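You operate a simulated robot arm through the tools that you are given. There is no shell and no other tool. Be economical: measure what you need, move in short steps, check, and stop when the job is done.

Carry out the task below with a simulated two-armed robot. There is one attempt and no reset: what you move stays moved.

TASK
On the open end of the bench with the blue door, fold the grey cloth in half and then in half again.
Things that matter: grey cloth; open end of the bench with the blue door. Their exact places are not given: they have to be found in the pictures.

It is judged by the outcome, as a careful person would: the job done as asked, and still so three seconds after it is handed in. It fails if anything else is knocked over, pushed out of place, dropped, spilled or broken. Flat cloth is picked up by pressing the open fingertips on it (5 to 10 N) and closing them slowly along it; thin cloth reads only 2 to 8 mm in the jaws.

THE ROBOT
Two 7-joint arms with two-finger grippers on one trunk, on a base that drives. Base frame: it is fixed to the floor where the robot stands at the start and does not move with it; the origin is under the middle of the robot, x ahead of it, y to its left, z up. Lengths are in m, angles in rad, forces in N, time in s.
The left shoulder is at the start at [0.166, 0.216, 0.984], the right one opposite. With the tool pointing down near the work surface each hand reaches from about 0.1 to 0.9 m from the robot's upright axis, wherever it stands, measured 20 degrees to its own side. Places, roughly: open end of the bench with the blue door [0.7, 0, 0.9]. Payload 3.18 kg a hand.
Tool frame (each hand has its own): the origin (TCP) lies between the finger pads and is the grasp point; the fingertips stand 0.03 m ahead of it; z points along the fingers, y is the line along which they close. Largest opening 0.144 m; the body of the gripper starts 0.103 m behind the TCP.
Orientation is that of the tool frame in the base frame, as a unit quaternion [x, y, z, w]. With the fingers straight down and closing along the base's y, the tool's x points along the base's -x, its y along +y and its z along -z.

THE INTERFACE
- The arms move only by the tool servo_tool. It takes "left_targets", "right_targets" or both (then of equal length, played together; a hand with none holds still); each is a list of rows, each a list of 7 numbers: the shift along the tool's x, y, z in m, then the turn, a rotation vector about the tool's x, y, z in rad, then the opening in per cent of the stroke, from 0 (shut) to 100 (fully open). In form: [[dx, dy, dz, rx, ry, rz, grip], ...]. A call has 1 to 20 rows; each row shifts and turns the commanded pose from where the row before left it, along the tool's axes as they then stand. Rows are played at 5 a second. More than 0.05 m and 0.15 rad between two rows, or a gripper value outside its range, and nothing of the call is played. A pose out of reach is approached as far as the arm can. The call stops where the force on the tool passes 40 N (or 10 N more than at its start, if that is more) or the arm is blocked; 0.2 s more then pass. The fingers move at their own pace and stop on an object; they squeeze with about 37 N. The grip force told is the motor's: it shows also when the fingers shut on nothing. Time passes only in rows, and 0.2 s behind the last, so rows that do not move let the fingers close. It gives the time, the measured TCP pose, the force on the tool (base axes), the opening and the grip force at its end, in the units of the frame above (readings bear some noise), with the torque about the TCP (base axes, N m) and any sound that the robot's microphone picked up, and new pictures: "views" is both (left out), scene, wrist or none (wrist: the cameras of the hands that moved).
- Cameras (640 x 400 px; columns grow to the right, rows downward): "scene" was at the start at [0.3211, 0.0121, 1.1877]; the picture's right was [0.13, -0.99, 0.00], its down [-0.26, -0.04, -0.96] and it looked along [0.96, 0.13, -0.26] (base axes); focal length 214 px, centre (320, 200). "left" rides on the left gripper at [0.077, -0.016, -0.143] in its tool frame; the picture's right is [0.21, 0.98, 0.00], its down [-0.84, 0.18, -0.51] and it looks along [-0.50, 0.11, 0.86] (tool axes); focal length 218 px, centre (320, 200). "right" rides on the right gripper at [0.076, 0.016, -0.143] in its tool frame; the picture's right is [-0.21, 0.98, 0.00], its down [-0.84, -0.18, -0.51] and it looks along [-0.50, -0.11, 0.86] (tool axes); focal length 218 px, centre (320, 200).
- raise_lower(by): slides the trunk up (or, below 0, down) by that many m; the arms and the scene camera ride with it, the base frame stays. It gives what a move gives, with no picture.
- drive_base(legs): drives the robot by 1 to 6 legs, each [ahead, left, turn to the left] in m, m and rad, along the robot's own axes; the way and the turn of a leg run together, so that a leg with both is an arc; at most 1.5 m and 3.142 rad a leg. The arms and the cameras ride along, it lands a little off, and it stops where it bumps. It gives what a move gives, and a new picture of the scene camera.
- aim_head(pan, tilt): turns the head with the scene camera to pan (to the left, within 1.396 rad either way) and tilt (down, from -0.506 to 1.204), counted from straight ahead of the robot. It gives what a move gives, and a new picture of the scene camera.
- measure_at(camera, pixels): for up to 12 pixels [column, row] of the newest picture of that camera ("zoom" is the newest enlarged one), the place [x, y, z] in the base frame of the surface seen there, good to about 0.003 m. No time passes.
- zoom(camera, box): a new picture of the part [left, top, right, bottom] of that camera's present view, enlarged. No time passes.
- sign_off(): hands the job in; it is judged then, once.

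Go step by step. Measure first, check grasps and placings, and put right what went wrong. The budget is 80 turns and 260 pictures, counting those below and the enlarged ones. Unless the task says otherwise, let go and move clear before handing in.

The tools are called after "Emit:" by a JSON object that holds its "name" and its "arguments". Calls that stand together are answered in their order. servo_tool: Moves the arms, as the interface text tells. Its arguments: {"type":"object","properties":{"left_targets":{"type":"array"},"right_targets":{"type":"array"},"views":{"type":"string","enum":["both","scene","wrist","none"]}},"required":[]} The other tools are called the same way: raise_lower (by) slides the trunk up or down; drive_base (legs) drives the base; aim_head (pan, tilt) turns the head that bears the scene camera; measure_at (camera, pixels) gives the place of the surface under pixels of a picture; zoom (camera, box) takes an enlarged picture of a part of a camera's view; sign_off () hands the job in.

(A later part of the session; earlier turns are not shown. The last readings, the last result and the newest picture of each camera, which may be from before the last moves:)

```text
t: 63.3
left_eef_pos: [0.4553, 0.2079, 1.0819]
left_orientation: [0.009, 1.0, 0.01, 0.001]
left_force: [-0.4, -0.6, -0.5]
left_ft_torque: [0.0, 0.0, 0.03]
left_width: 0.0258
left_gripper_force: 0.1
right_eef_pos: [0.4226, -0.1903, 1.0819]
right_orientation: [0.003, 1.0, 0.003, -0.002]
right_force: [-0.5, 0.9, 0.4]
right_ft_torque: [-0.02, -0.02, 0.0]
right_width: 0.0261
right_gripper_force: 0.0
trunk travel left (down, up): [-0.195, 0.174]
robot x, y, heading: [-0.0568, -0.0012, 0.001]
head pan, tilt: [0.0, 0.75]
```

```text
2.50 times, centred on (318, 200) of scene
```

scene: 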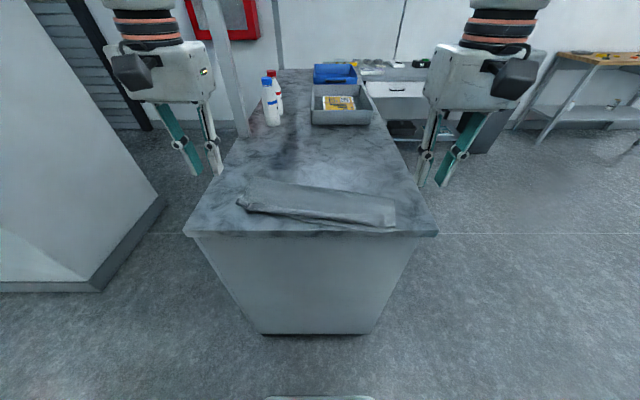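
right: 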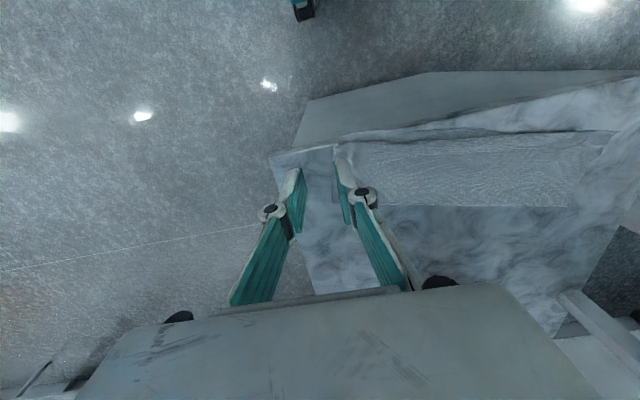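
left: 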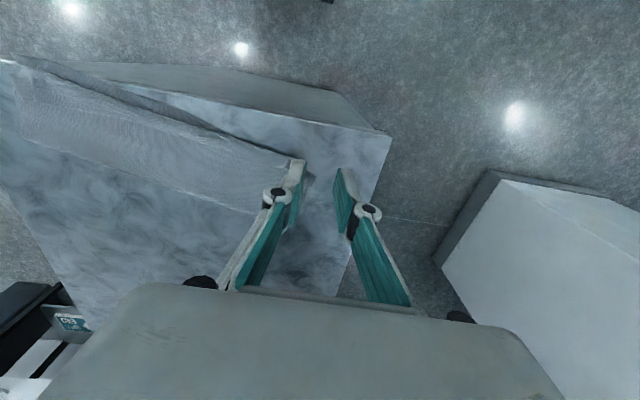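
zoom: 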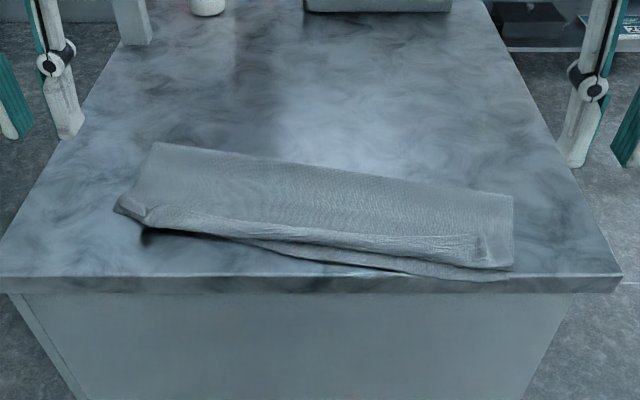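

The first fold is neat: a strip about 0.13 × 0.39 m, slightly rotated. For the second fold I'll bring the right end over to the left end. I'll measure the strip's corners.

Emit:
{"name": "measure_at", "arguments": {"camera": "scene", "pixels": [[253, 179], [394, 200], [393, 225], [392, 230], [238, 204], [250, 209], [318, 190], [318, 222], [318, 205], [380, 212], [310, 236], [270, 195]]}}

Emit:
{"name": "measure_at", "arguments": {"camera": "right", "pixels": [[450, 150], [480, 204], [360, 138], [400, 145]]}}

Emit:
{"name": "zoom", "arguments": {"camera": "scene", "box": [330, 170, 426, 250]}}

```text
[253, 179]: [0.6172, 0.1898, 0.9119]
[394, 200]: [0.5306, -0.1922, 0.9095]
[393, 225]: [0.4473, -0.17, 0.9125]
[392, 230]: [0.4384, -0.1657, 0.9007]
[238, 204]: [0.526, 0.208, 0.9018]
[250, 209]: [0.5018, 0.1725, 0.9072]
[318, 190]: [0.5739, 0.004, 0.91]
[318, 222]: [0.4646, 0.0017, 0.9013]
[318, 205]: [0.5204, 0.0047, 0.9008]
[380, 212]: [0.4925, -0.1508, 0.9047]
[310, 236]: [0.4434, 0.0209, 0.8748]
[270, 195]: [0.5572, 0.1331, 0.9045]
```

```text
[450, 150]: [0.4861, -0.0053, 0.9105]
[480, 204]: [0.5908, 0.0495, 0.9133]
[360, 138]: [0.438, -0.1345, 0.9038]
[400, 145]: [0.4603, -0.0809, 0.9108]
```

```text
5.00 times, centred on (378, 210) of scene
```

zoom: 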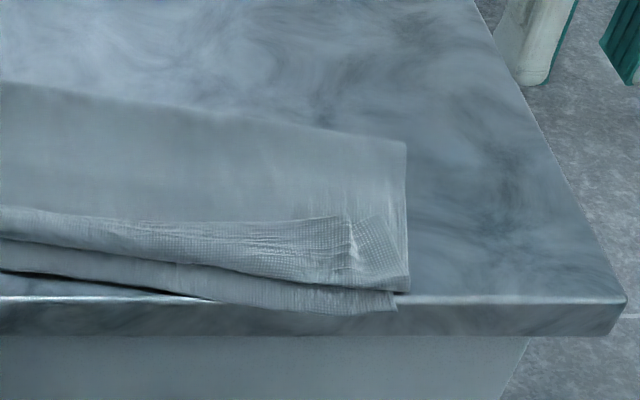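

Right end mid-edge is about (0.488, −0.181) and the strip axis is yawed ~12.7°. I'll use the left hand for this fold so its fingers can tilt outward at release. First I move the right hand out of the way and bring the left over the right end.

Emit:
{"name": "servo_tool", "arguments": {"left_targets": [[-0.018, 0, 0, 0, 0, 0, 35], [-0.017, 0, 0, 0, 0, 0, 35], [0, 0, 0, 0, 0, 0, 35], [0, 0, 0, 0, 0, 0, 35], [0, -0.047, 0, 0, 0, 0, 35], [0, -0.047, 0, 0, 0, 0, 35], [0, -0.047, 0, 0, 0, 0, 35], [0, -0.047, 0, 0, 0, 0, 35], [0, -0.047, 0, 0, 0, 0, 35], [0, -0.047, 0, 0, 0, 0, 35], [0, -0.047, 0, 0, 0, 0, 35], [0, -0.047, 0, 0, 0, 0.111, 35], [0, 0, 0, 0, 0, 0.111, 35], [0, 0, 0, 0, 0, 0, 35]], "right_targets": [[0, -0.045, -0.01, 0, 0, 0, 18], [0, -0.045, -0.01, 0, 0, 0, 18], [0, -0.045, -0.01, 0, 0, 0, 18], [0, -0.045, -0.01, 0, 0, 0, 18], [0.02, -0.02, -0.01, 0, 0, 0, 18], [0.02, 0, 0, 0, 0, 0, 18], [0, 0, 0, 0, 0, 0, 18], [0, 0, 0, 0, 0, 0, 18], [0, 0, 0, 0, 0, 0, 18], [0, 0, 0, 0, 0, 0, 18], [0, 0, 0, 0, 0, 0, 18], [0, 0, 0, 0, 0, 0, 18], [0, 0, 0, 0, 0, 0, 18], [0, 0, 0, 0, 0, 0, 18]], "views": "both"}}

```text
t: 66.0
left_eef_pos: [0.5472, -0.0903, 1.1196]
left_orientation: [-0.014, 0.999, -0.052, -0.005]
left_force: [-0.1, -0.4, 0.5]
left_ft_torque: [0.05, -0.02, 0.02]
left_width: 0.0503
left_gripper_force: 0.2
right_eef_pos: [0.4121, -0.3534, 1.0801]
right_orientation: [0.003, 1.0, 0.002, -0.001]
right_force: [-0.2, -1.0, -0.2]
right_ft_torque: [0.07, 0.0, -0.02]
right_width: 0.0259
right_gripper_force: 0.1
right hand out of reach, approached as far as the arm can: row 4, 5
trunk travel left (down, up): [-0.195, 0.174]
robot x, y, heading: [-0.0565, 0.0017, 0.006]
head pan, tilt: [0.0, 0.75]
stopped in row 13 (left hand): the arm was blocked; the commanded pose is now the measured one
```

scene: 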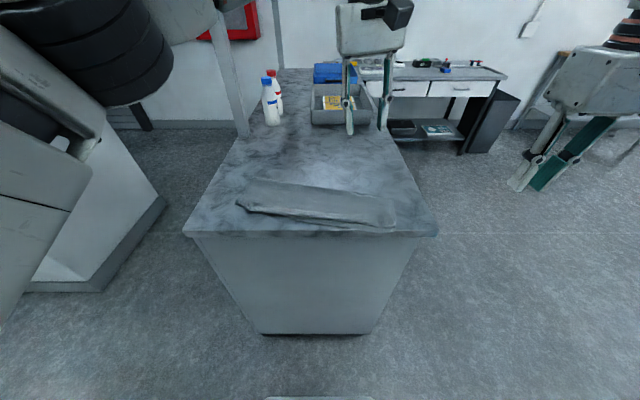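
right: 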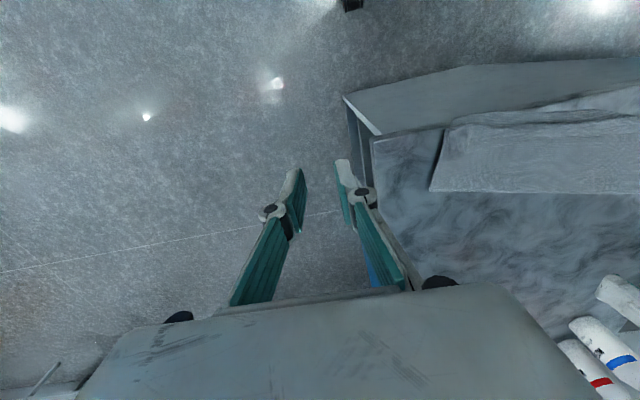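
left: 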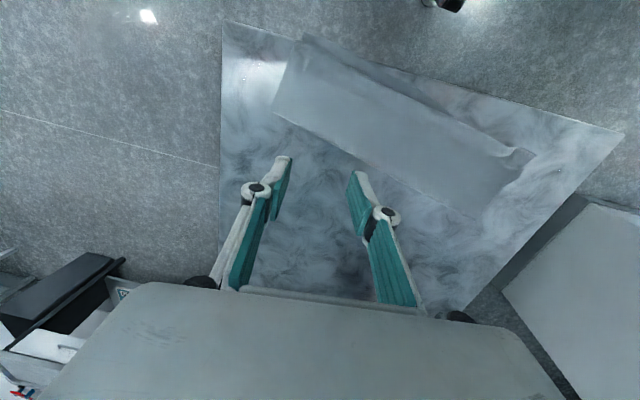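

The left arm is blocked by its own body at y −0.09. Moving the whole base 0.13 m to the right puts that spot within easy reach; the way there is clear.

Emit:
{"name": "drive_base", "arguments": {"legs": [[0, -0.14, 0]]}}

```text
t: 67.8
left_eef_pos: [0.5459, -0.2313, 1.1201]
left_orientation: [-0.015, 0.998, -0.053, -0.005]
left_force: [0.5, 0.2, -0.3]
left_ft_torque: [0.02, 0.05, 0.0]
left_width: 0.0504
left_gripper_force: 0.2
right_eef_pos: [0.4087, -0.4932, 1.0812]
right_orientation: [0.002, 1.0, 0.003, 0.0]
right_force: [0.5, 0.1, 0.3]
right_ft_torque: [-0.01, -0.02, -0.01]
right_width: 0.0259
right_gripper_force: 0.2
trunk travel left (down, up): [-0.195, 0.174]
robot x, y, heading: [-0.0578, -0.1416, -0.003]
head pan, tilt: [0.0, 0.75]
```

scene: 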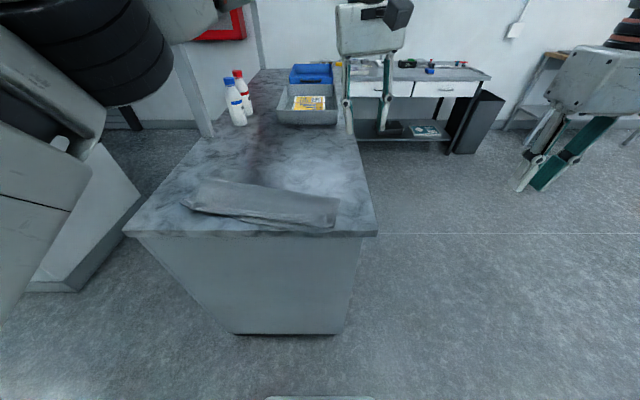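

The left hand is now near the right end. I'll level it, yaw to the strip axis, and bring it down over the end edge.

Emit:
{"name": "servo_tool", "arguments": {"left_targets": [[0, 0, 0, -0.106, 0, 0, 35], [0, 0, 0, 0, 0, 0.125, 35], [0, 0, 0, 0, 0, 0.126, 35], [0.0226, 0.0154, 0.03, 0, 0, 0, 35], [0.0226, 0.0154, 0.03, 0, 0, 0, 35], [0.0226, 0.0154, 0.03, 0, 0, 0, 35], [0, 0, 0.04, 0, 0, 0, 35], [0, 0, 0, 0, 0, 0, 35]], "views": "both"}}

```text
t: 69.6
left_eef_pos: [0.4679, -0.1773, 0.9764]
left_orientation: [0.048, 0.999, 0.0, -0.004]
left_force: [-0.1, 0.2, 1.2]
left_ft_torque: [0.01, -0.02, 0.03]
left_width: 0.0503
left_gripper_force: 0.0
left hand out of reach, approached as far as the arm can: row 1, 2, 3
right_eef_pos: [0.4092, -0.4935, 1.082]
right_orientation: [0.002, 1.0, 0.003, 0.0]
right_force: [0.3, 0.2, 0.7]
right_ft_torque: [0.01, -0.03, 0.01]
right_width: 0.0256
right_gripper_force: 0.1
trunk travel left (down, up): [-0.195, 0.174]
robot x, y, heading: [-0.0578, -0.1416, -0.0]
head pan, tilt: [0.0, 0.75]
```

scene: 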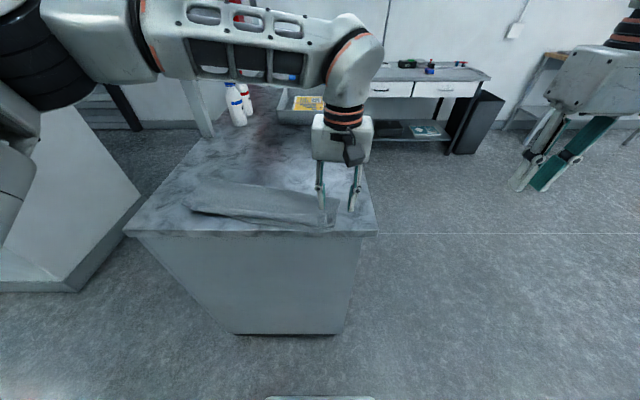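
left: 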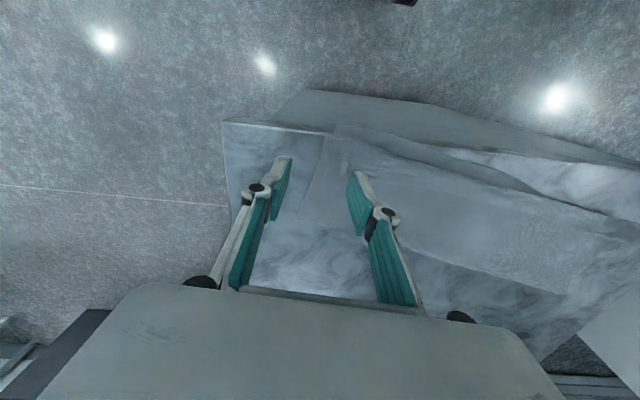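

The left hand is now vertical above the right end. I'll measure that end's edge from its camera at (325,137) to (303,218), and check the bench-front overlap.

Emit:
{"name": "measure_at", "arguments": {"camera": "left", "pixels": [[336, 128], [325, 137], [316, 175], [304, 217], [308, 200], [322, 150], [345, 140]]}}

Emit:
{"name": "zoom", "arguments": {"camera": "left", "box": [260, 100, 420, 240]}}

```text
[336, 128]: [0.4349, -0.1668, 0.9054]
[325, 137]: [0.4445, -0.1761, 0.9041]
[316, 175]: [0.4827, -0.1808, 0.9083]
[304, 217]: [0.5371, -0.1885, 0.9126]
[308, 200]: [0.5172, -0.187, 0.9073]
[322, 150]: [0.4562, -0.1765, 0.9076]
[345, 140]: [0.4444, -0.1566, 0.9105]
```

```text
2.86 times, centred on (340, 170) of left
```

zoom: 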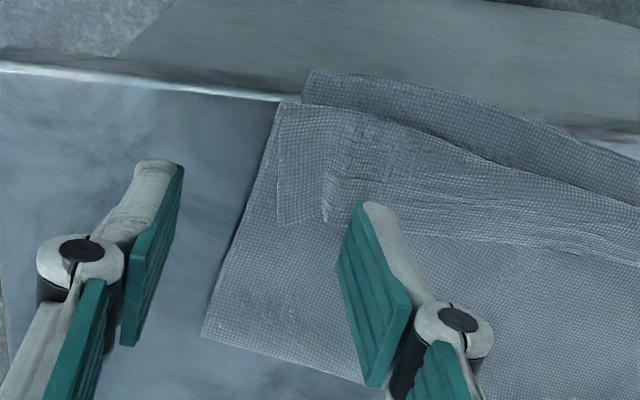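

The end edge at x≈0.49 lies at y −0.182. I'll align the yaw, put the outer finger ~15 mm off the end, and roll slightly so the outer tip reaches the table and catches both layers.

Emit:
{"name": "servo_tool", "arguments": {"left_targets": [[0, 0, 0, 0, 0, 0.126, 35], [-0.0223, 0.0102, 0, 0, 0, 0, 35], [0, 0, 0.02, -0.08, 0, 0, 35], [0, 0, 0.018, 0, 0, 0, 35], [0, 0, 0, 0, 0, 0, 35]], "views": "wrist"}}

Emit:
{"name": "zoom", "arguments": {"camera": "left", "box": [240, 100, 400, 200]}}

```text
t: 70.8
left_eef_pos: [0.4913, -0.1707, 0.9393]
left_orientation: [0.111, 0.993, 0.04, -0.001]
left_force: [0.0, -0.3, 0.0]
left_ft_torque: [-0.01, -0.04, -0.02]
left_width: 0.0504
left_gripper_force: 0.0
right_eef_pos: [0.4102, -0.4928, 1.0817]
right_orientation: [0.003, 1.0, 0.003, -0.001]
right_force: [-0.1, 0.4, -0.3]
right_ft_torque: [-0.01, -0.03, 0.01]
right_width: 0.0258
right_gripper_force: 0.0
trunk travel left (down, up): [-0.195, 0.174]
robot x, y, heading: [-0.0569, -0.1366, 0.001]
head pan, tilt: [0.0, 0.75]
```

left: 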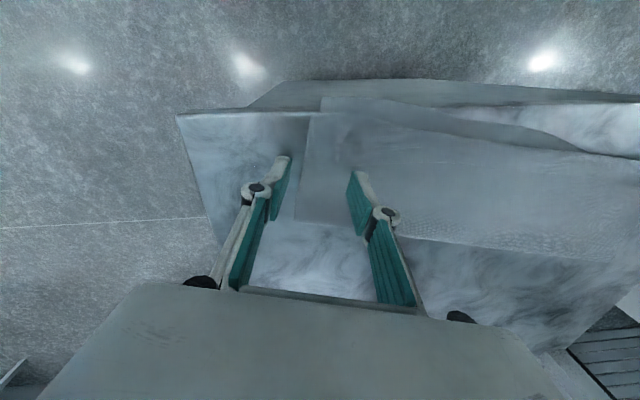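

```text
4.00 times, centred on (320, 150) of left
```

zoom: 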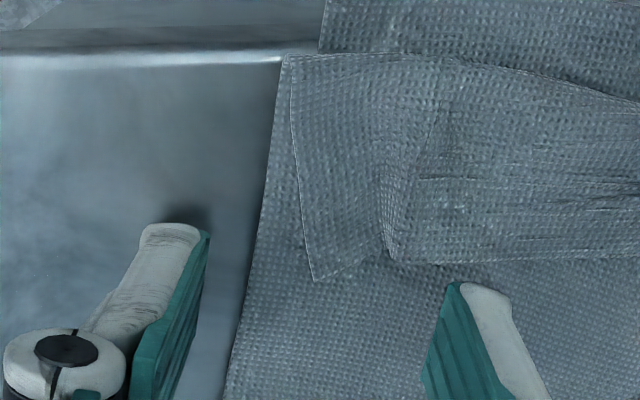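

The outer finger is off the end, the inner on the cloth. I'll press down gradually.

Emit:
{"name": "servo_tool", "arguments": {"left_targets": [[0, 0, 0.005, 0, 0, 0, 35], [0, 0, 0.003, 0, 0, 0, 35], [0, 0, 0.002, 0, 0, 0, 35], [0, 0, 0, 0, 0, 0, 35]], "views": "none"}}

```text
t: 71.8
left_eef_pos: [0.4909, -0.171, 0.9326]
left_orientation: [0.11, 0.993, 0.039, 0.0]
left_force: [0.1, -2.7, 15.5]
left_ft_torque: [-0.48, 0.0, 0.0]
left_width: 0.0526
left_gripper_force: 1.1
right_eef_pos: [0.4086, -0.4929, 1.0823]
right_orientation: [0.002, 1.0, 0.003, 0.001]
right_force: [0.2, 0.5, 0.9]
right_ft_torque: [-0.03, -0.02, -0.02]
right_width: 0.0258
right_gripper_force: 0.0
trunk travel left (down, up): [-0.195, 0.174]
robot x, y, heading: [-0.0599, -0.1432, -0.003]
head pan, tilt: [0.0, 0.75]
```

The torque shows only the outer finger is bearing. I'll roll back slightly so the inner finger presses too, then close slowly.

Emit:
{"name": "servo_tool", "arguments": {"left_targets": [[0, 0, 0, 0.05, 0, 0, 35], [0, 0, 0.001, 0.02, 0, 0, 35], [0, 0, 0, 0, 0, 0, 35]], "views": "none"}}

```text
t: 72.6
left_eef_pos: [0.4922, -0.1706, 0.9302]
left_orientation: [0.11, 0.994, 0.003, -0.002]
left_force: [2.4, 2.7, 21.7]
left_ft_torque: [0.76, -0.23, -0.08]
left_width: 0.0539
left_gripper_force: 2.0
right_eef_pos: [0.4094, -0.4935, 1.0819]
right_orientation: [0.002, 1.0, 0.002, 0.001]
right_force: [-0.3, 0.7, 0.2]
right_ft_torque: [-0.01, 0.01, 0.0]
right_width: 0.0258
right_gripper_force: 0.2
trunk travel left (down, up): [-0.195, 0.174]
robot x, y, heading: [-0.0585, -0.1404, -0.0]
head pan, tilt: [0.0, 0.75]
```

Emit:
{"name": "servo_tool", "arguments": {"left_targets": [[0, 0, -0.0005, -0.028, 0, 0, 35], [0, 0, 0, 0, 0, 0, 32], [0, 0, 0, 0, 0, 0, 28], [0, 0, 0, 0, 0, 0, 24], [0, 0, 0, 0, 0, 0, 20], [0, 0, 0, 0, 0, 0, 16], [0, 0, 0, 0, 0, 0, 12], [0, 0, 0, 0, 0, 0, 8], [0, 0, 0, 0, 0, 0, 4], [0, 0, 0, 0, 0, 0, 0], [0, 0, 0, 0, 0, 0, 0], [0, 0, 0, 0, 0, 0, 0]], "views": "wrist"}}

Emit:
{"name": "zoom", "arguments": {"camera": "left", "box": [240, 100, 400, 200]}}

```text
t: 75.2
left_eef_pos: [0.4908, -0.1708, 0.9281]
left_orientation: [0.111, 0.994, 0.019, -0.004]
left_force: [-0.6, 0.3, 1.6]
left_ft_torque: [0.15, -0.08, 0.0]
left_width: 0.0061
left_gripper_force: 39.9
right_eef_pos: [0.4091, -0.4936, 1.0817]
right_orientation: [0.002, 1.0, 0.002, -0.001]
right_force: [-0.8, 0.1, 0.0]
right_ft_torque: [0.06, 0.0, 0.04]
right_width: 0.0261
right_gripper_force: 0.1
trunk travel left (down, up): [-0.195, 0.174]
robot x, y, heading: [-0.0563, -0.141, 0.003]
head pan, tilt: [0.0, 0.75]
```

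left: 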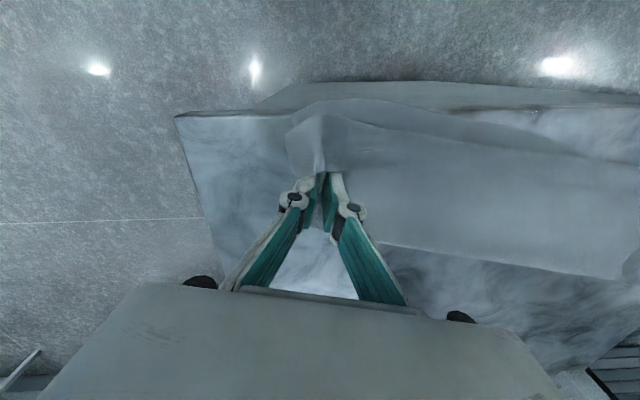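

```text
4.00 times, centred on (320, 150) of left
```

zoom: 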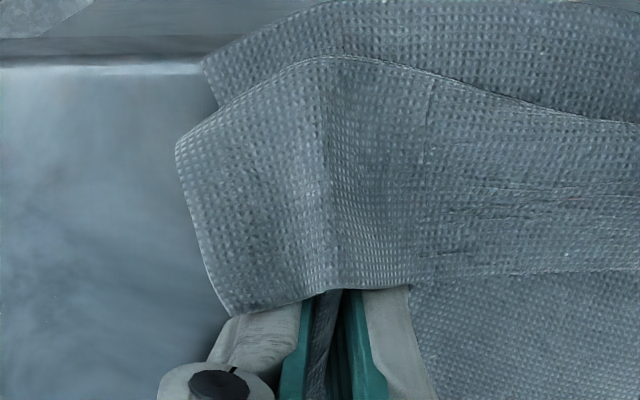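

Width reads 6 mm, thick enough for both layers, and a tall ridge stands in the jaws. I'll lift 4 cm and check that both layers come up.

Emit:
{"name": "servo_tool", "arguments": {"left_targets": [[0, 0, -0.02, 0, 0, 0, 0], [0, 0.005, -0.025, 0, 0, 0, 0], [0, 0, 0, 0, 0, 0, 0]], "views": "both"}}

Emit:
{"name": "zoom", "arguments": {"camera": "scene", "box": [170, 140, 380, 260]}}

Emit:
{"name": "zoom", "arguments": {"camera": "left", "box": [240, 60, 480, 210]}}

```text
t: 76.0
left_eef_pos: [0.4936, -0.1661, 0.975]
left_orientation: [0.111, 0.994, 0.019, -0.003]
left_force: [0.0, -0.8, 1.5]
left_ft_torque: [0.0, 0.01, 0.02]
left_width: 0.004
left_gripper_force: 32.4
right_eef_pos: [0.4091, -0.4938, 1.0821]
right_orientation: [0.002, 1.0, 0.003, 0.0]
right_force: [0.0, -0.6, -0.6]
right_ft_torque: [0.02, -0.01, -0.05]
right_width: 0.0259
right_gripper_force: 0.1
trunk travel left (down, up): [-0.195, 0.174]
robot x, y, heading: [-0.0573, -0.1412, -0.001]
head pan, tilt: [0.0, 0.75]
```

scene: 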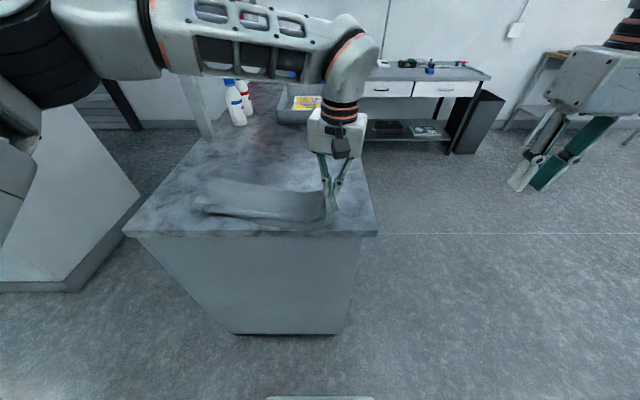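
left: 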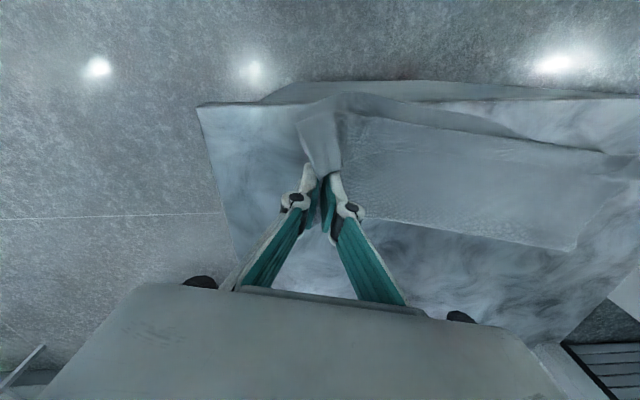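

```text
3.05 times, centred on (275, 200) of scene
```

zoom: 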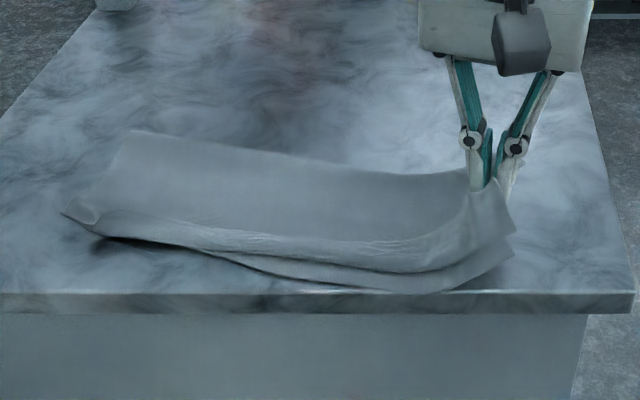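

```text
2.67 times, centred on (360, 135) of left
```

zoom: 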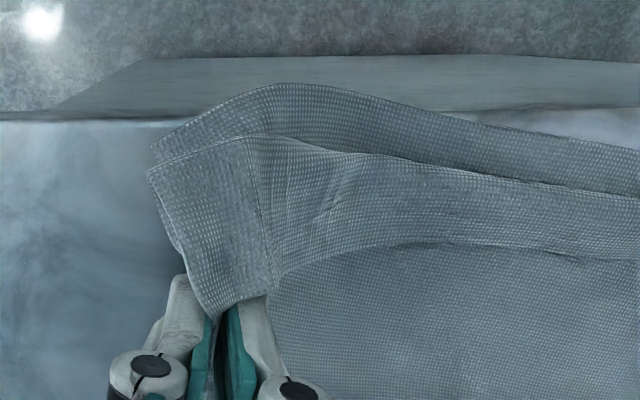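

Both layers come up together. I'll carry the end up and over to the left along the strip axis, tilting the fingers gradually toward the right, and check midway.

Emit:
{"name": "servo_tool", "arguments": {"left_targets": [[0.0006, 0.0276, -0.0289, 0.053, 0, 0, 0], [0.0006, 0.026, -0.0303, 0.053, 0, 0, 0], [0.0006, 0.0247, -0.0267, 0.053, 0, 0, 0], [0.0006, 0.0238, -0.023, 0.053, 0, 0, 0], [0.0006, 0.0243, -0.0144, 0.053, 0, 0, 0], [0.0006, 0.0246, -0.0108, 0.053, 0, 0, 0], [0.0006, 0.0254, -0.0072, 0.053, 0, 0, 0], [0.0006, 0.0266, -0.0039, 0.053, 0, 0, 0], [0, 0, 0, 0, 0, 0, 0]], "views": "both"}}

Emit:
{"name": "zoom", "arguments": {"camera": "scene", "box": [170, 140, 380, 260]}}

```text
t: 78.0
left_eef_pos: [0.5249, -0.0119, 1.0945]
left_orientation: [0.106, 0.984, -0.14, -0.017]
left_force: [-0.2, -0.7, 1.9]
left_ft_torque: [-0.2, 0.08, -0.02]
left_width: 0.0049
left_gripper_force: 31.1
left hand out of reach, approached as far as the arm can: row 7, 8
right_eef_pos: [0.4103, -0.4937, 1.0807]
right_orientation: [0.002, 1.0, 0.003, 0.0]
right_force: [-0.4, 0.0, -0.2]
right_ft_torque: [0.03, -0.04, 0.0]
right_width: 0.0256
right_gripper_force: 0.1
trunk travel left (down, up): [-0.195, 0.174]
robot x, y, heading: [-0.0566, -0.1384, 0.002]
head pan, tilt: [0.0, 0.75]
```

scene: 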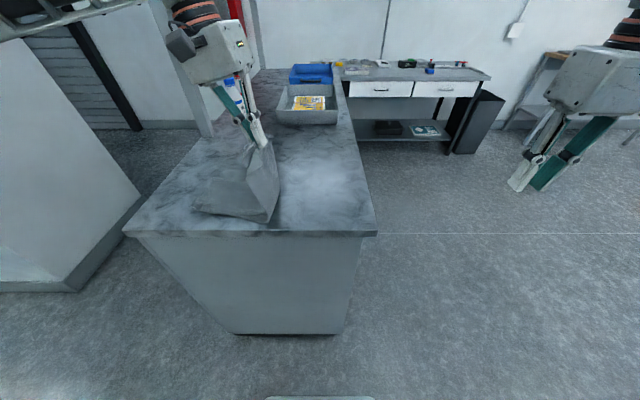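
left: 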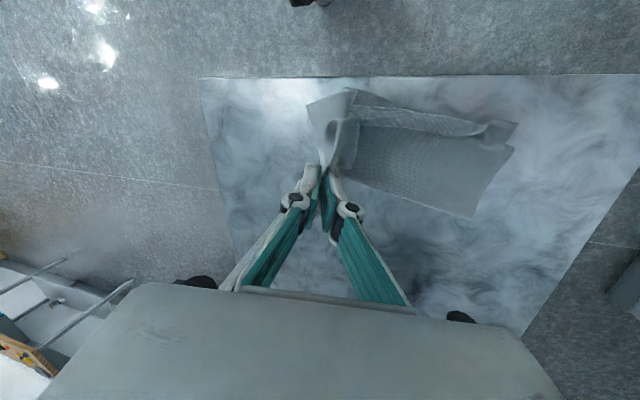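

```text
3.05 times, centred on (275, 200) of scene
```

zoom: 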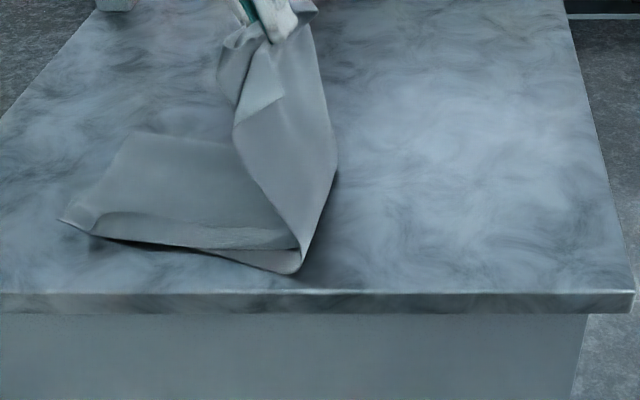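

The end is carried past the fold line; the held corners droop a bit. I'll continue left while descending and adding tilt.

Emit:
{"name": "servo_tool", "arguments": {"left_targets": [[0.0008, 0.0308, 0.011, 0.05, 0, 0, 0], [0.0008, 0.0314, 0.0094, 0.05, 0, 0, 0], [0.0008, 0.0317, 0.0078, 0.05, 0, 0, 0], [0.0008, 0.0321, 0.0062, 0.05, 0, 0, 0], [0.0008, 0.0324, 0.0046, 0.05, 0, 0, 0], [0.0008, 0.0326, 0.0029, 0.05, 0, 0, 0], [0, 0, 0, 0, 0, 0, 0]], "views": "both"}}

Emit:
{"name": "zoom", "arguments": {"camera": "scene", "box": [170, 140, 380, 260]}}

```text
t: 79.6
left_eef_pos: [0.5009, 0.0617, 1.0628]
left_orientation: [0.073, 0.975, -0.205, -0.037]
left_force: [-0.8, -2.0, -0.5]
left_ft_torque: [0.17, -0.1, 0.02]
left_width: 0.0068
left_gripper_force: 37.7
left hand out of reach, approached as far as the arm can: row 1, 2, 3, 4, 5, 6
right_eef_pos: [0.4092, -0.4958, 1.0812]
right_orientation: [0.003, 1.0, 0.003, 0.001]
right_force: [-0.4, -0.7, -0.4]
right_ft_torque: [0.14, -0.03, 0.0]
right_width: 0.0259
right_gripper_force: 0.1
trunk travel left (down, up): [-0.195, 0.174]
robot x, y, heading: [-0.059, -0.14, 0.001]
head pan, tilt: [0.0, 0.75]
```

scene: 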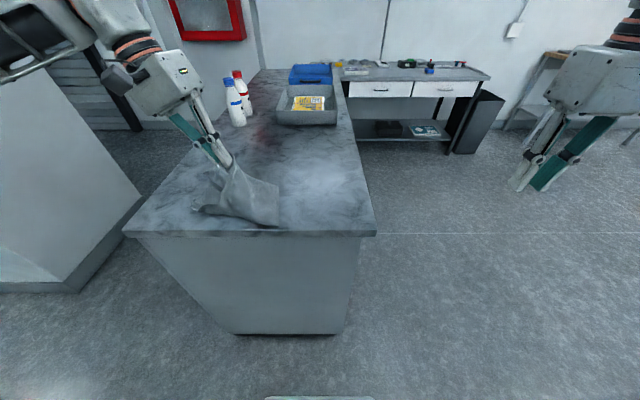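
left: 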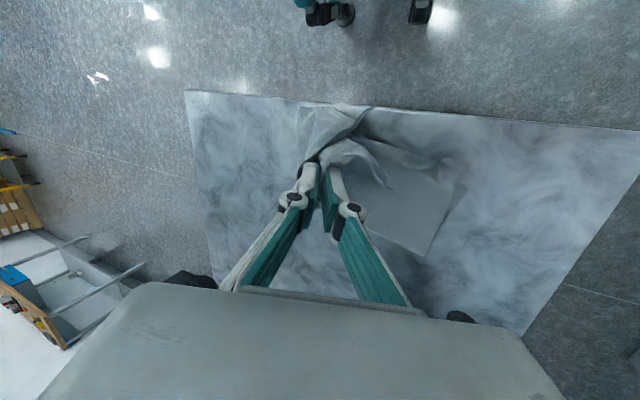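

```text
3.05 times, centred on (275, 200) of scene
```

zoom: 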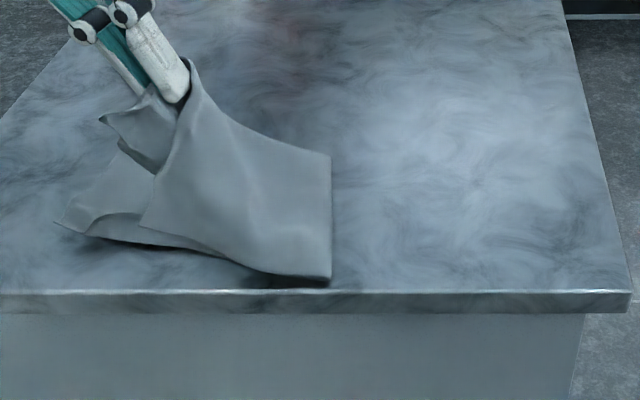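

Reach limits the tilted hand here and it slid toward me. I'll lower it straight a little, then let the base carry it forward-left (0.055, 0.125).

Emit:
{"name": "servo_tool", "arguments": {"left_targets": [[0, 0.008, 0.0183, 0, 0, 0, 0], [0, 0.008, 0.0183, 0, 0, 0, 0], [0, 0, 0, 0, 0, 0, 0]], "views": "none"}}

Emit:
{"name": "drive_base", "arguments": {"legs": [[0.055, 0.125, 0]]}}

Emit:
{"name": "zoom", "arguments": {"camera": "scene", "box": [200, 140, 410, 260]}}

```text
t: 80.4
left_eef_pos: [0.5011, 0.0624, 1.0606]
left_orientation: [0.072, 0.975, -0.208, -0.037]
left_force: [-2.4, 0.7, 2.3]
left_ft_torque: [0.05, 0.02, -0.03]
left_width: 0.0
left_gripper_force: 28.7
left hand out of reach, approached as far as the arm can: row 1, 2
right_eef_pos: [0.4099, -0.4918, 1.0819]
right_orientation: [0.002, 1.0, 0.003, 0.0]
right_force: [-0.5, -0.6, 0.7]
right_ft_torque: [0.06, -0.01, -0.01]
right_width: 0.0259
right_gripper_force: 0.1
trunk travel left (down, up): [-0.195, 0.174]
robot x, y, heading: [-0.06, -0.1411, -0.002]
head pan, tilt: [0.0, 0.75]
```

```text
t: 82.2
left_eef_pos: [0.5569, 0.1887, 1.0607]
left_orientation: [0.071, 0.975, -0.207, -0.037]
left_force: [0.8, -0.2, -0.2]
left_ft_torque: [-0.12, 0.08, -0.01]
left_width: 0.0003
left_gripper_force: 25.5
right_eef_pos: [0.4644, -0.3673, 1.0811]
right_orientation: [0.002, 1.0, 0.002, 0.0]
right_force: [-0.4, -0.1, 0.8]
right_ft_torque: [-0.02, 0.0, 0.0]
right_width: 0.0259
right_gripper_force: 0.1
trunk travel left (down, up): [-0.195, 0.174]
robot x, y, heading: [-0.0052, -0.017, 0.004]
head pan, tilt: [0.0, 0.75]
```

scene: 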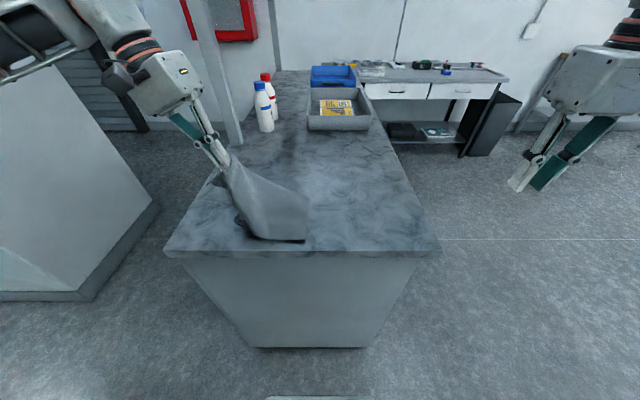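

```text
3.05 times, centred on (305, 200) of scene
```

zoom: 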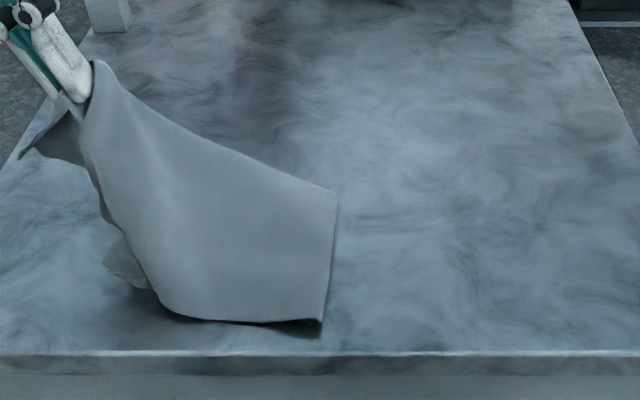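

The hand is over the left end and needs to come down about 12 cm. I'll ease the tilt while lowering, since the tilted pose is what limits reach.

Emit:
{"name": "servo_tool", "arguments": {"left_targets": [[0, 0, 0, -0.06, 0, 0, 0], [0, 0.0075, 0.0185, -0.05, 0, 0, 0], [0, 0.006, 0.019, -0.05, 0, 0, 0], [0, 0.0051, 0.0193, -0.05, 0, 0, 0], [0, 0.0042, 0.0196, -0.05, 0, 0, 0], [0, 0.0032, 0.0197, 0, 0, 0, 0], [0, 0, 0, 0, 0, 0, 0]], "views": "both"}}

Emit:
{"name": "zoom", "arguments": {"camera": "scene", "box": [200, 140, 410, 260]}}

```text
t: 83.8
left_eef_pos: [0.5532, 0.189, 0.9603]
left_orientation: [0.075, 0.994, -0.079, -0.028]
left_force: [1.3, 0.6, 2.0]
left_ft_torque: [-0.07, 0.08, 0.0]
left_width: 0.0
left_gripper_force: 27.7
right_eef_pos: [0.4661, -0.3679, 1.082]
right_orientation: [0.002, 1.0, 0.002, 0.001]
right_force: [0.2, 0.3, -0.9]
right_ft_torque: [0.03, -0.01, 0.0]
right_width: 0.026
right_gripper_force: 0.2
trunk travel left (down, up): [-0.195, 0.174]
robot x, y, heading: [-0.004, -0.0165, 0.005]
head pan, tilt: [0.0, 0.75]
```

scene: 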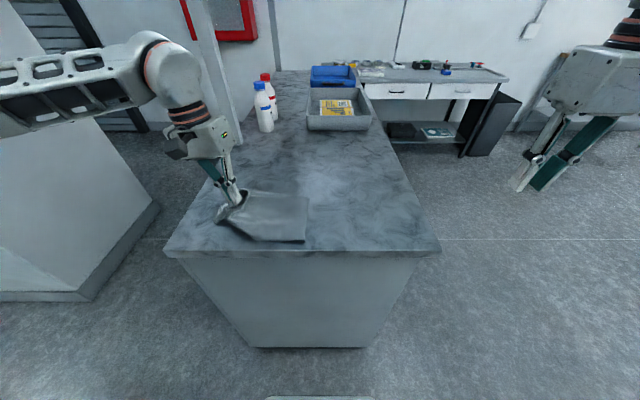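
left: 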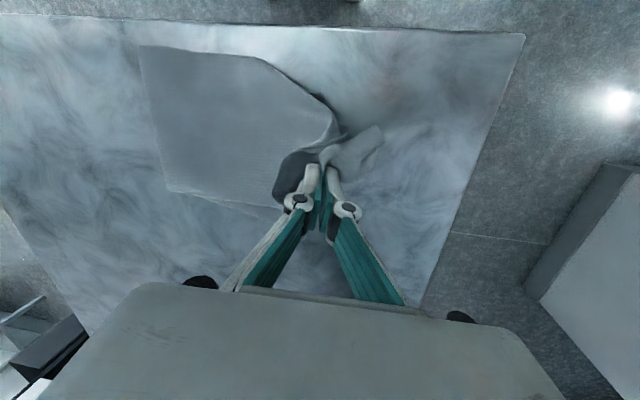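

```text
3.05 times, centred on (305, 200) of scene
```

zoom: 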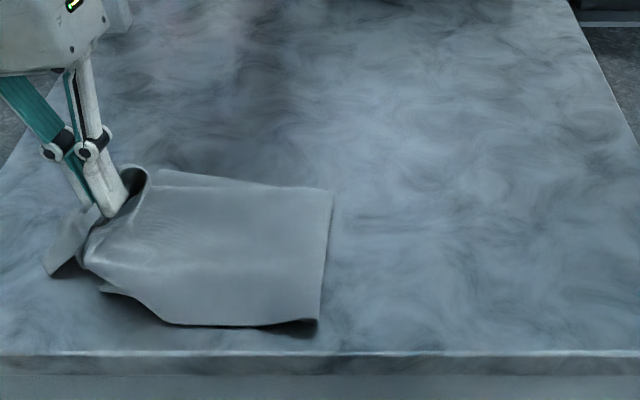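

The fold has come down into place, with the held end gathered in the middle. I'll lower the last 2 cm, release gently and lift off to see what needs tidying.

Emit:
{"name": "servo_tool", "arguments": {"left_targets": [[0, 0.003, 0.015, 0, 0, 0, 0], [0, 0, 0.008, 0, 0, 0, 0], [0, 0, 0, 0, 0, 0, 5], [0, 0, 0, 0, 0, 0, 12], [0, 0, 0, 0, 0, 0, 20], [0, 0, 0, 0, 0, 0, 20], [0, 0, -0.03, 0, 0, 0, 20], [0, 0, -0.04, 0, 0, 0, 20], [0, 0.03, -0.03, 0, 0, 0, 20], [0, 0.04, 0, 0, 0, 0, 20]], "views": "both"}}

Emit:
{"name": "zoom", "arguments": {"camera": "scene", "box": [190, 160, 340, 260]}}

```text
t: 86.0
left_eef_pos: [0.5624, 0.2267, 1.0158]
left_orientation: [0.075, 0.994, -0.08, -0.027]
left_force: [-0.1, -0.6, -0.2]
left_ft_torque: [-0.05, -0.01, 0.0]
left_width: 0.0287
left_gripper_force: 0.0
left hand out of reach, approached as far as the arm can: row 9, 10
right_eef_pos: [0.4646, -0.3675, 1.0808]
right_orientation: [0.003, 1.0, 0.001, 0.0]
right_force: [0.9, 0.9, -0.3]
right_ft_torque: [-0.04, 0.0, 0.0]
right_width: 0.0259
right_gripper_force: 0.1
trunk travel left (down, up): [-0.195, 0.174]
robot x, y, heading: [-0.0037, -0.0153, -0.0]
head pan, tilt: [0.0, 0.75]
```

scene: 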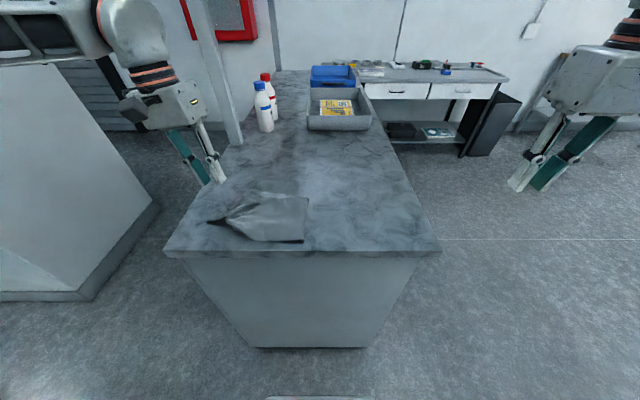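
left: 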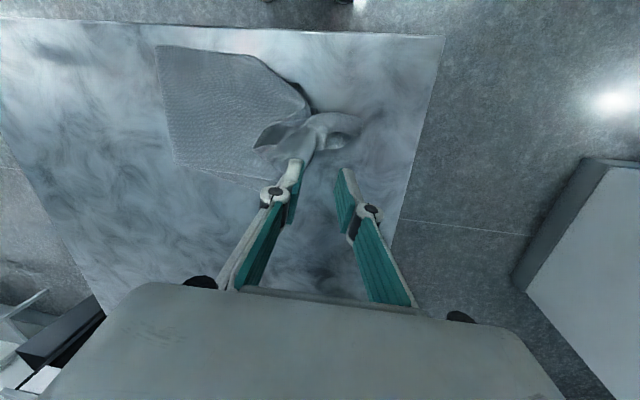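

```text
4.00 times, centred on (265, 210) of scene
```

zoom: 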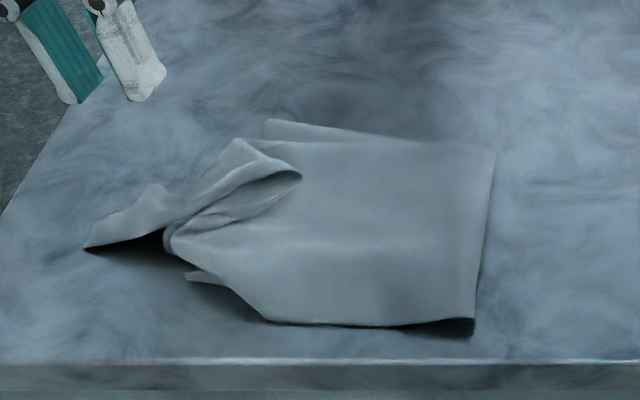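

The right half lies flat, but the left end is bunched. I'll look closer at it from the left hand's camera and measure the corners.

Emit:
{"name": "zoom", "arguments": {"camera": "left", "box": [140, 30, 380, 200]}}

Emit:
{"name": "measure_at", "arguments": {"camera": "left", "pixels": [[157, 47], [176, 163], [250, 55], [305, 95], [255, 145], [300, 118], [325, 122], [357, 120], [345, 145], [270, 188], [320, 145], [300, 140]]}}

```text
2.35 times, centred on (260, 115) of left
```

zoom: 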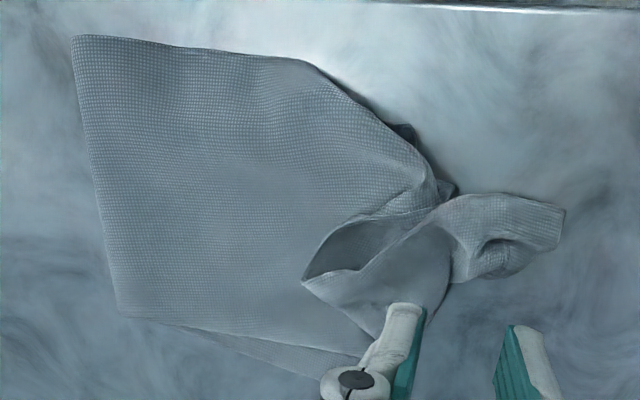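

```text
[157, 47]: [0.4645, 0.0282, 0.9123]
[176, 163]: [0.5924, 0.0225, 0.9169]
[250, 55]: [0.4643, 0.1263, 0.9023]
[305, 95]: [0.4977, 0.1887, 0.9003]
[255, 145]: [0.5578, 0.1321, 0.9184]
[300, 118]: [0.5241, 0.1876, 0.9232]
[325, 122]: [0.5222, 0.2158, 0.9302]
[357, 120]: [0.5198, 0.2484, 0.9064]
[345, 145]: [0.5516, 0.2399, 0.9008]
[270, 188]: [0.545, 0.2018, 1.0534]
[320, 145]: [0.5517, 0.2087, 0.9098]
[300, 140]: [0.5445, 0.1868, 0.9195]
```

Only the gripped end needs tidying: one corner is flopped over at about (0.558, 0.132, z 0.918) and should lie near (0.615, 0.195). I'll pinch that flap tip lightly with the left hand and lift it to look.

Emit:
{"name": "servo_tool", "arguments": {"left_targets": [[0, 0, 0, -0.1, -0.033, 0, 28], [0, 0, 0, -0.1, -0.033, 0, 28], [-0.0025, -0.043, 0, 0, 0, 0, 28], [-0.005, -0.043, 0, 0, 0, 0, 28], [0, 0, 0.035, 0, 0, 0, 28], [0, 0, 0.025, 0, 0, 0, 28], [0, 0, 0.013, 0, 0, 0, 28], [0, 0, 0, 0, 0, 0, 28], [0, 0, 0, 0, 0, 0, 22], [0, 0, 0, 0, 0, 0, 17], [0, 0, 0, 0, 0, 0, 12], [0, 0, 0, 0, 0, 0, 7], [0, 0, 0, 0, 0, 0, 0], [0, 0, 0, 0, 0, 0, 0], [0, 0, -0.02, 0, 0, 0, 0], [0, 0, -0.01, 0, 0, 0, 0]], "views": "both"}}

Emit:
{"name": "zoom", "arguments": {"camera": "scene", "box": [190, 160, 340, 254]}}

Emit:
{"name": "zoom", "arguments": {"camera": "left", "box": [200, 60, 440, 210]}}

```text
t: 89.4
left_eef_pos: [0.5567, 0.1415, 0.9708]
left_orientation: [0.075, 0.997, 0.018, 0.011]
left_force: [-0.1, -0.7, -0.9]
left_ft_torque: [0.03, -0.01, 0.02]
left_width: 0.0063
left_gripper_force: 41.1
right_eef_pos: [0.4651, -0.3683, 1.0817]
right_orientation: [0.002, 1.0, 0.003, 0.0]
right_force: [0.2, -1.5, -0.2]
right_ft_torque: [0.0, 0.03, -0.02]
right_width: 0.026
right_gripper_force: 0.1
trunk travel left (down, up): [-0.195, 0.174]
robot x, y, heading: [-0.005, -0.0158, 0.003]
head pan, tilt: [0.0, 0.75]
```

scene: 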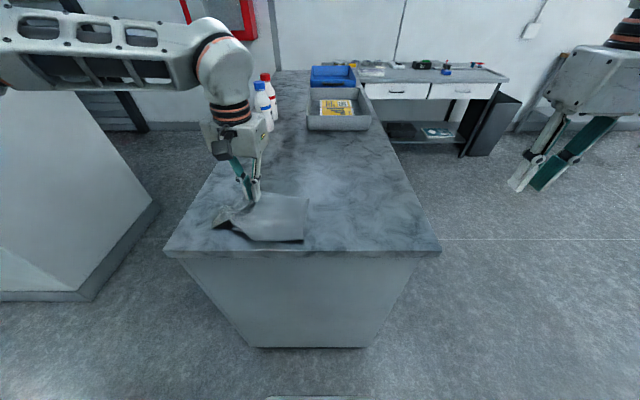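
left: 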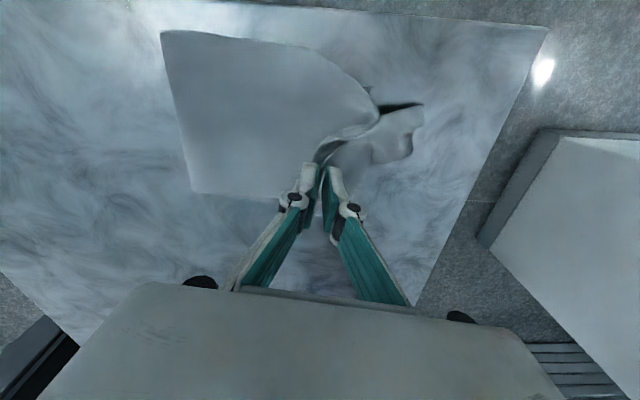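

```text
4.26 times, centred on (265, 207) of scene
```

zoom: 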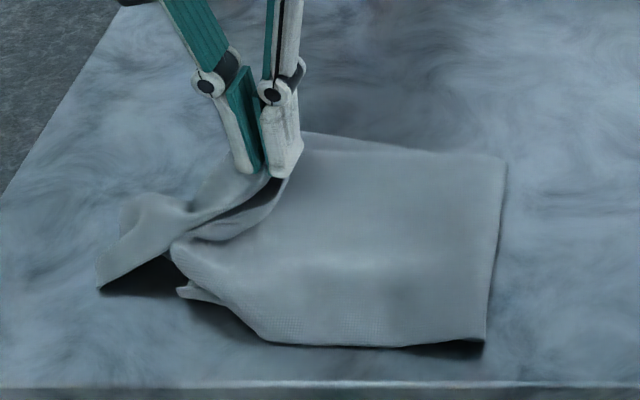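

```text
2.67 times, centred on (320, 135) of left
```

zoom: 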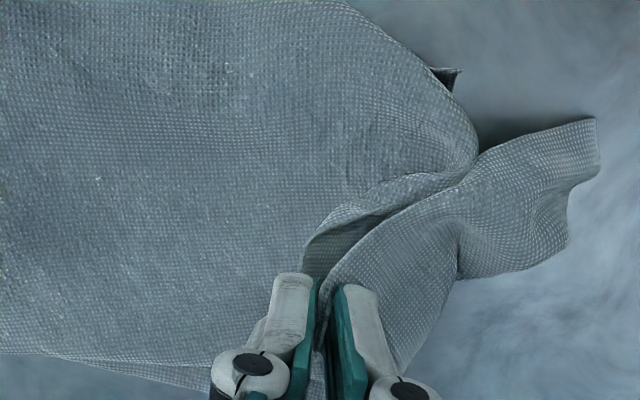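

It holds the flap corner (6 mm, both layers). I'll swing it out to the far-left corner position, set it down, release and lift clear.

Emit:
{"name": "servo_tool", "arguments": {"left_targets": [[-0.01, 0.016, -0.01, 0, 0, 0, 0], [-0.013, 0.018, 0, 0, 0, 0, 0], [-0.013, 0.018, 0, 0, 0, 0, 0], [-0.014, 0.02, 0, 0, 0, 0, 0], [0, 0, 0.02, 0, 0, 0, 0], [0, 0, 0.02, 0, 0, 0, 0], [0, 0, 0, 0, 0, 0, 6], [0, 0, 0, 0, 0, 0, 18], [0, 0, 0, 0, 0, 0, 18], [0, 0, -0.03, 0, 0, 0, 18], [0, 0, -0.03, 0, 0, 0, 18], [0, 0, 0, 0, 0, 0, 18]], "views": "both"}}

Emit:
{"name": "zoom", "arguments": {"camera": "scene", "box": [190, 160, 340, 254]}}

Emit:
{"name": "zoom", "arguments": {"camera": "left", "box": [140, 30, 460, 230]}}

```text
t: 92.0
left_eef_pos: [0.6157, 0.2036, 1.0039]
left_orientation: [0.076, 0.997, 0.019, 0.012]
left_force: [0.1, -0.3, -0.3]
left_ft_torque: [0.01, 0.03, 0.03]
left_width: 0.0257
left_gripper_force: 0.0
right_eef_pos: [0.4663, -0.3687, 1.0808]
right_orientation: [0.003, 1.0, 0.002, 0.0]
right_force: [-0.2, 0.5, -0.4]
right_ft_torque: [-0.01, 0.0, 0.04]
right_width: 0.0262
right_gripper_force: 0.1
trunk travel left (down, up): [-0.195, 0.174]
robot x, y, heading: [-0.0004, -0.014, 0.005]
head pan, tilt: [0.0, 0.75]
```

scene: 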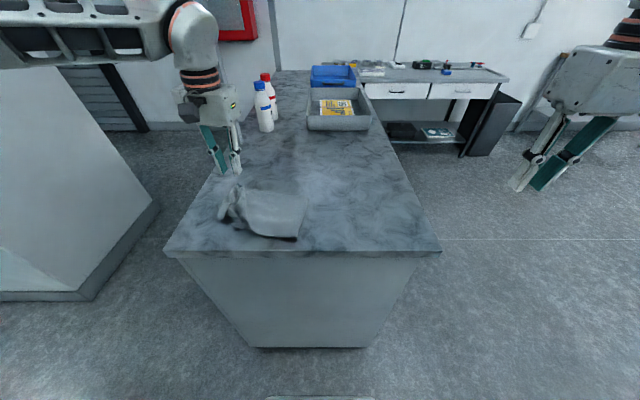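
left: 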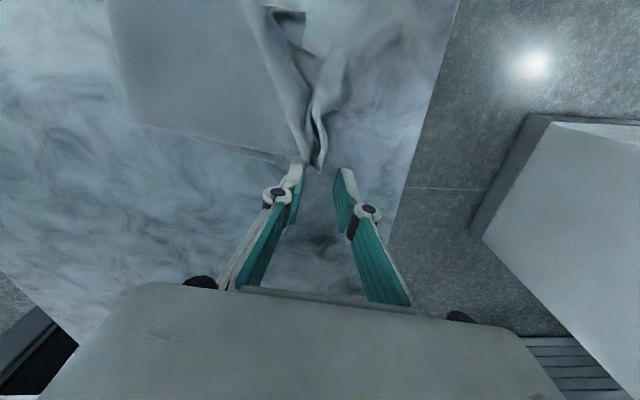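

```text
4.26 times, centred on (265, 207) of scene
```

zoom: 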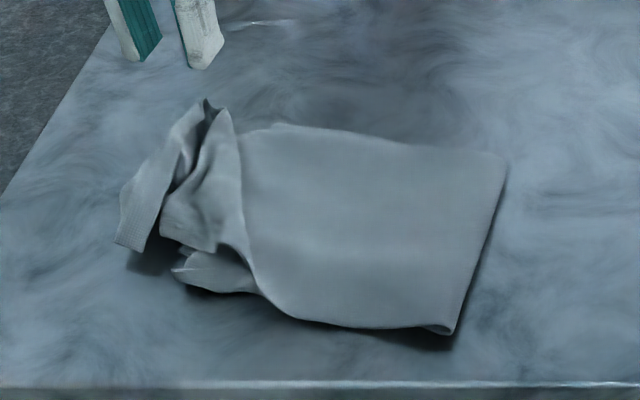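

```text
2.00 times, centred on (300, 130) of left
```

zoom: 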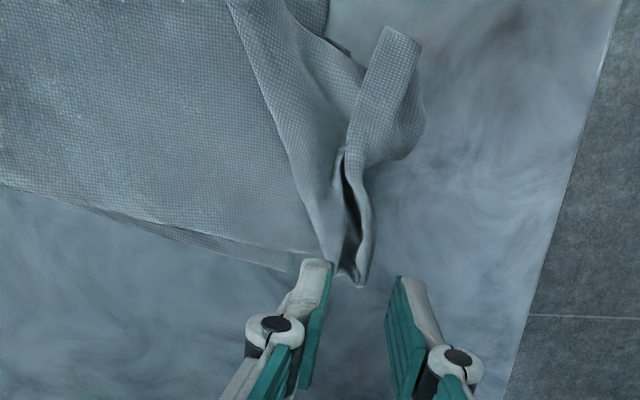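

The far corner is much better. The other corner of the end is a strip pointing left, with its tip at left-cam about (340,50). I'll measure it and the near-left lower corner to pull it into place.

Emit:
{"name": "measure_at", "arguments": {"camera": "left", "pixels": [[340, 52], [345, 60], [348, 75], [336, 70], [345, 95], [330, 95], [312, 52], [290, 20]]}}

Emit:
{"name": "measure_at", "arguments": {"camera": "scene", "pixels": [[221, 215], [219, 216], [233, 222], [240, 227], [258, 232], [296, 236], [307, 197], [228, 206]]}}

```text
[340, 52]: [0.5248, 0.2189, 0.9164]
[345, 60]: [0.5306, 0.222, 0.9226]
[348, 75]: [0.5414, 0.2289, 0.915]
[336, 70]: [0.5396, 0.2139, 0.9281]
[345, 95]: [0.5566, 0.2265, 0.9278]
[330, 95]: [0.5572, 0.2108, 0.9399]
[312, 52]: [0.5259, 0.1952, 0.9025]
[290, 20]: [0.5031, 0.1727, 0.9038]
```

```text
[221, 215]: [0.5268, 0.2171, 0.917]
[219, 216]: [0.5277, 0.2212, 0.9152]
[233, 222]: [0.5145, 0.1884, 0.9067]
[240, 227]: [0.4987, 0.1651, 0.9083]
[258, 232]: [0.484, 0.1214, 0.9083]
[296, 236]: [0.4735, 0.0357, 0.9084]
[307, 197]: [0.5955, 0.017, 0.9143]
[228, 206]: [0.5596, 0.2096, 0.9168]
```

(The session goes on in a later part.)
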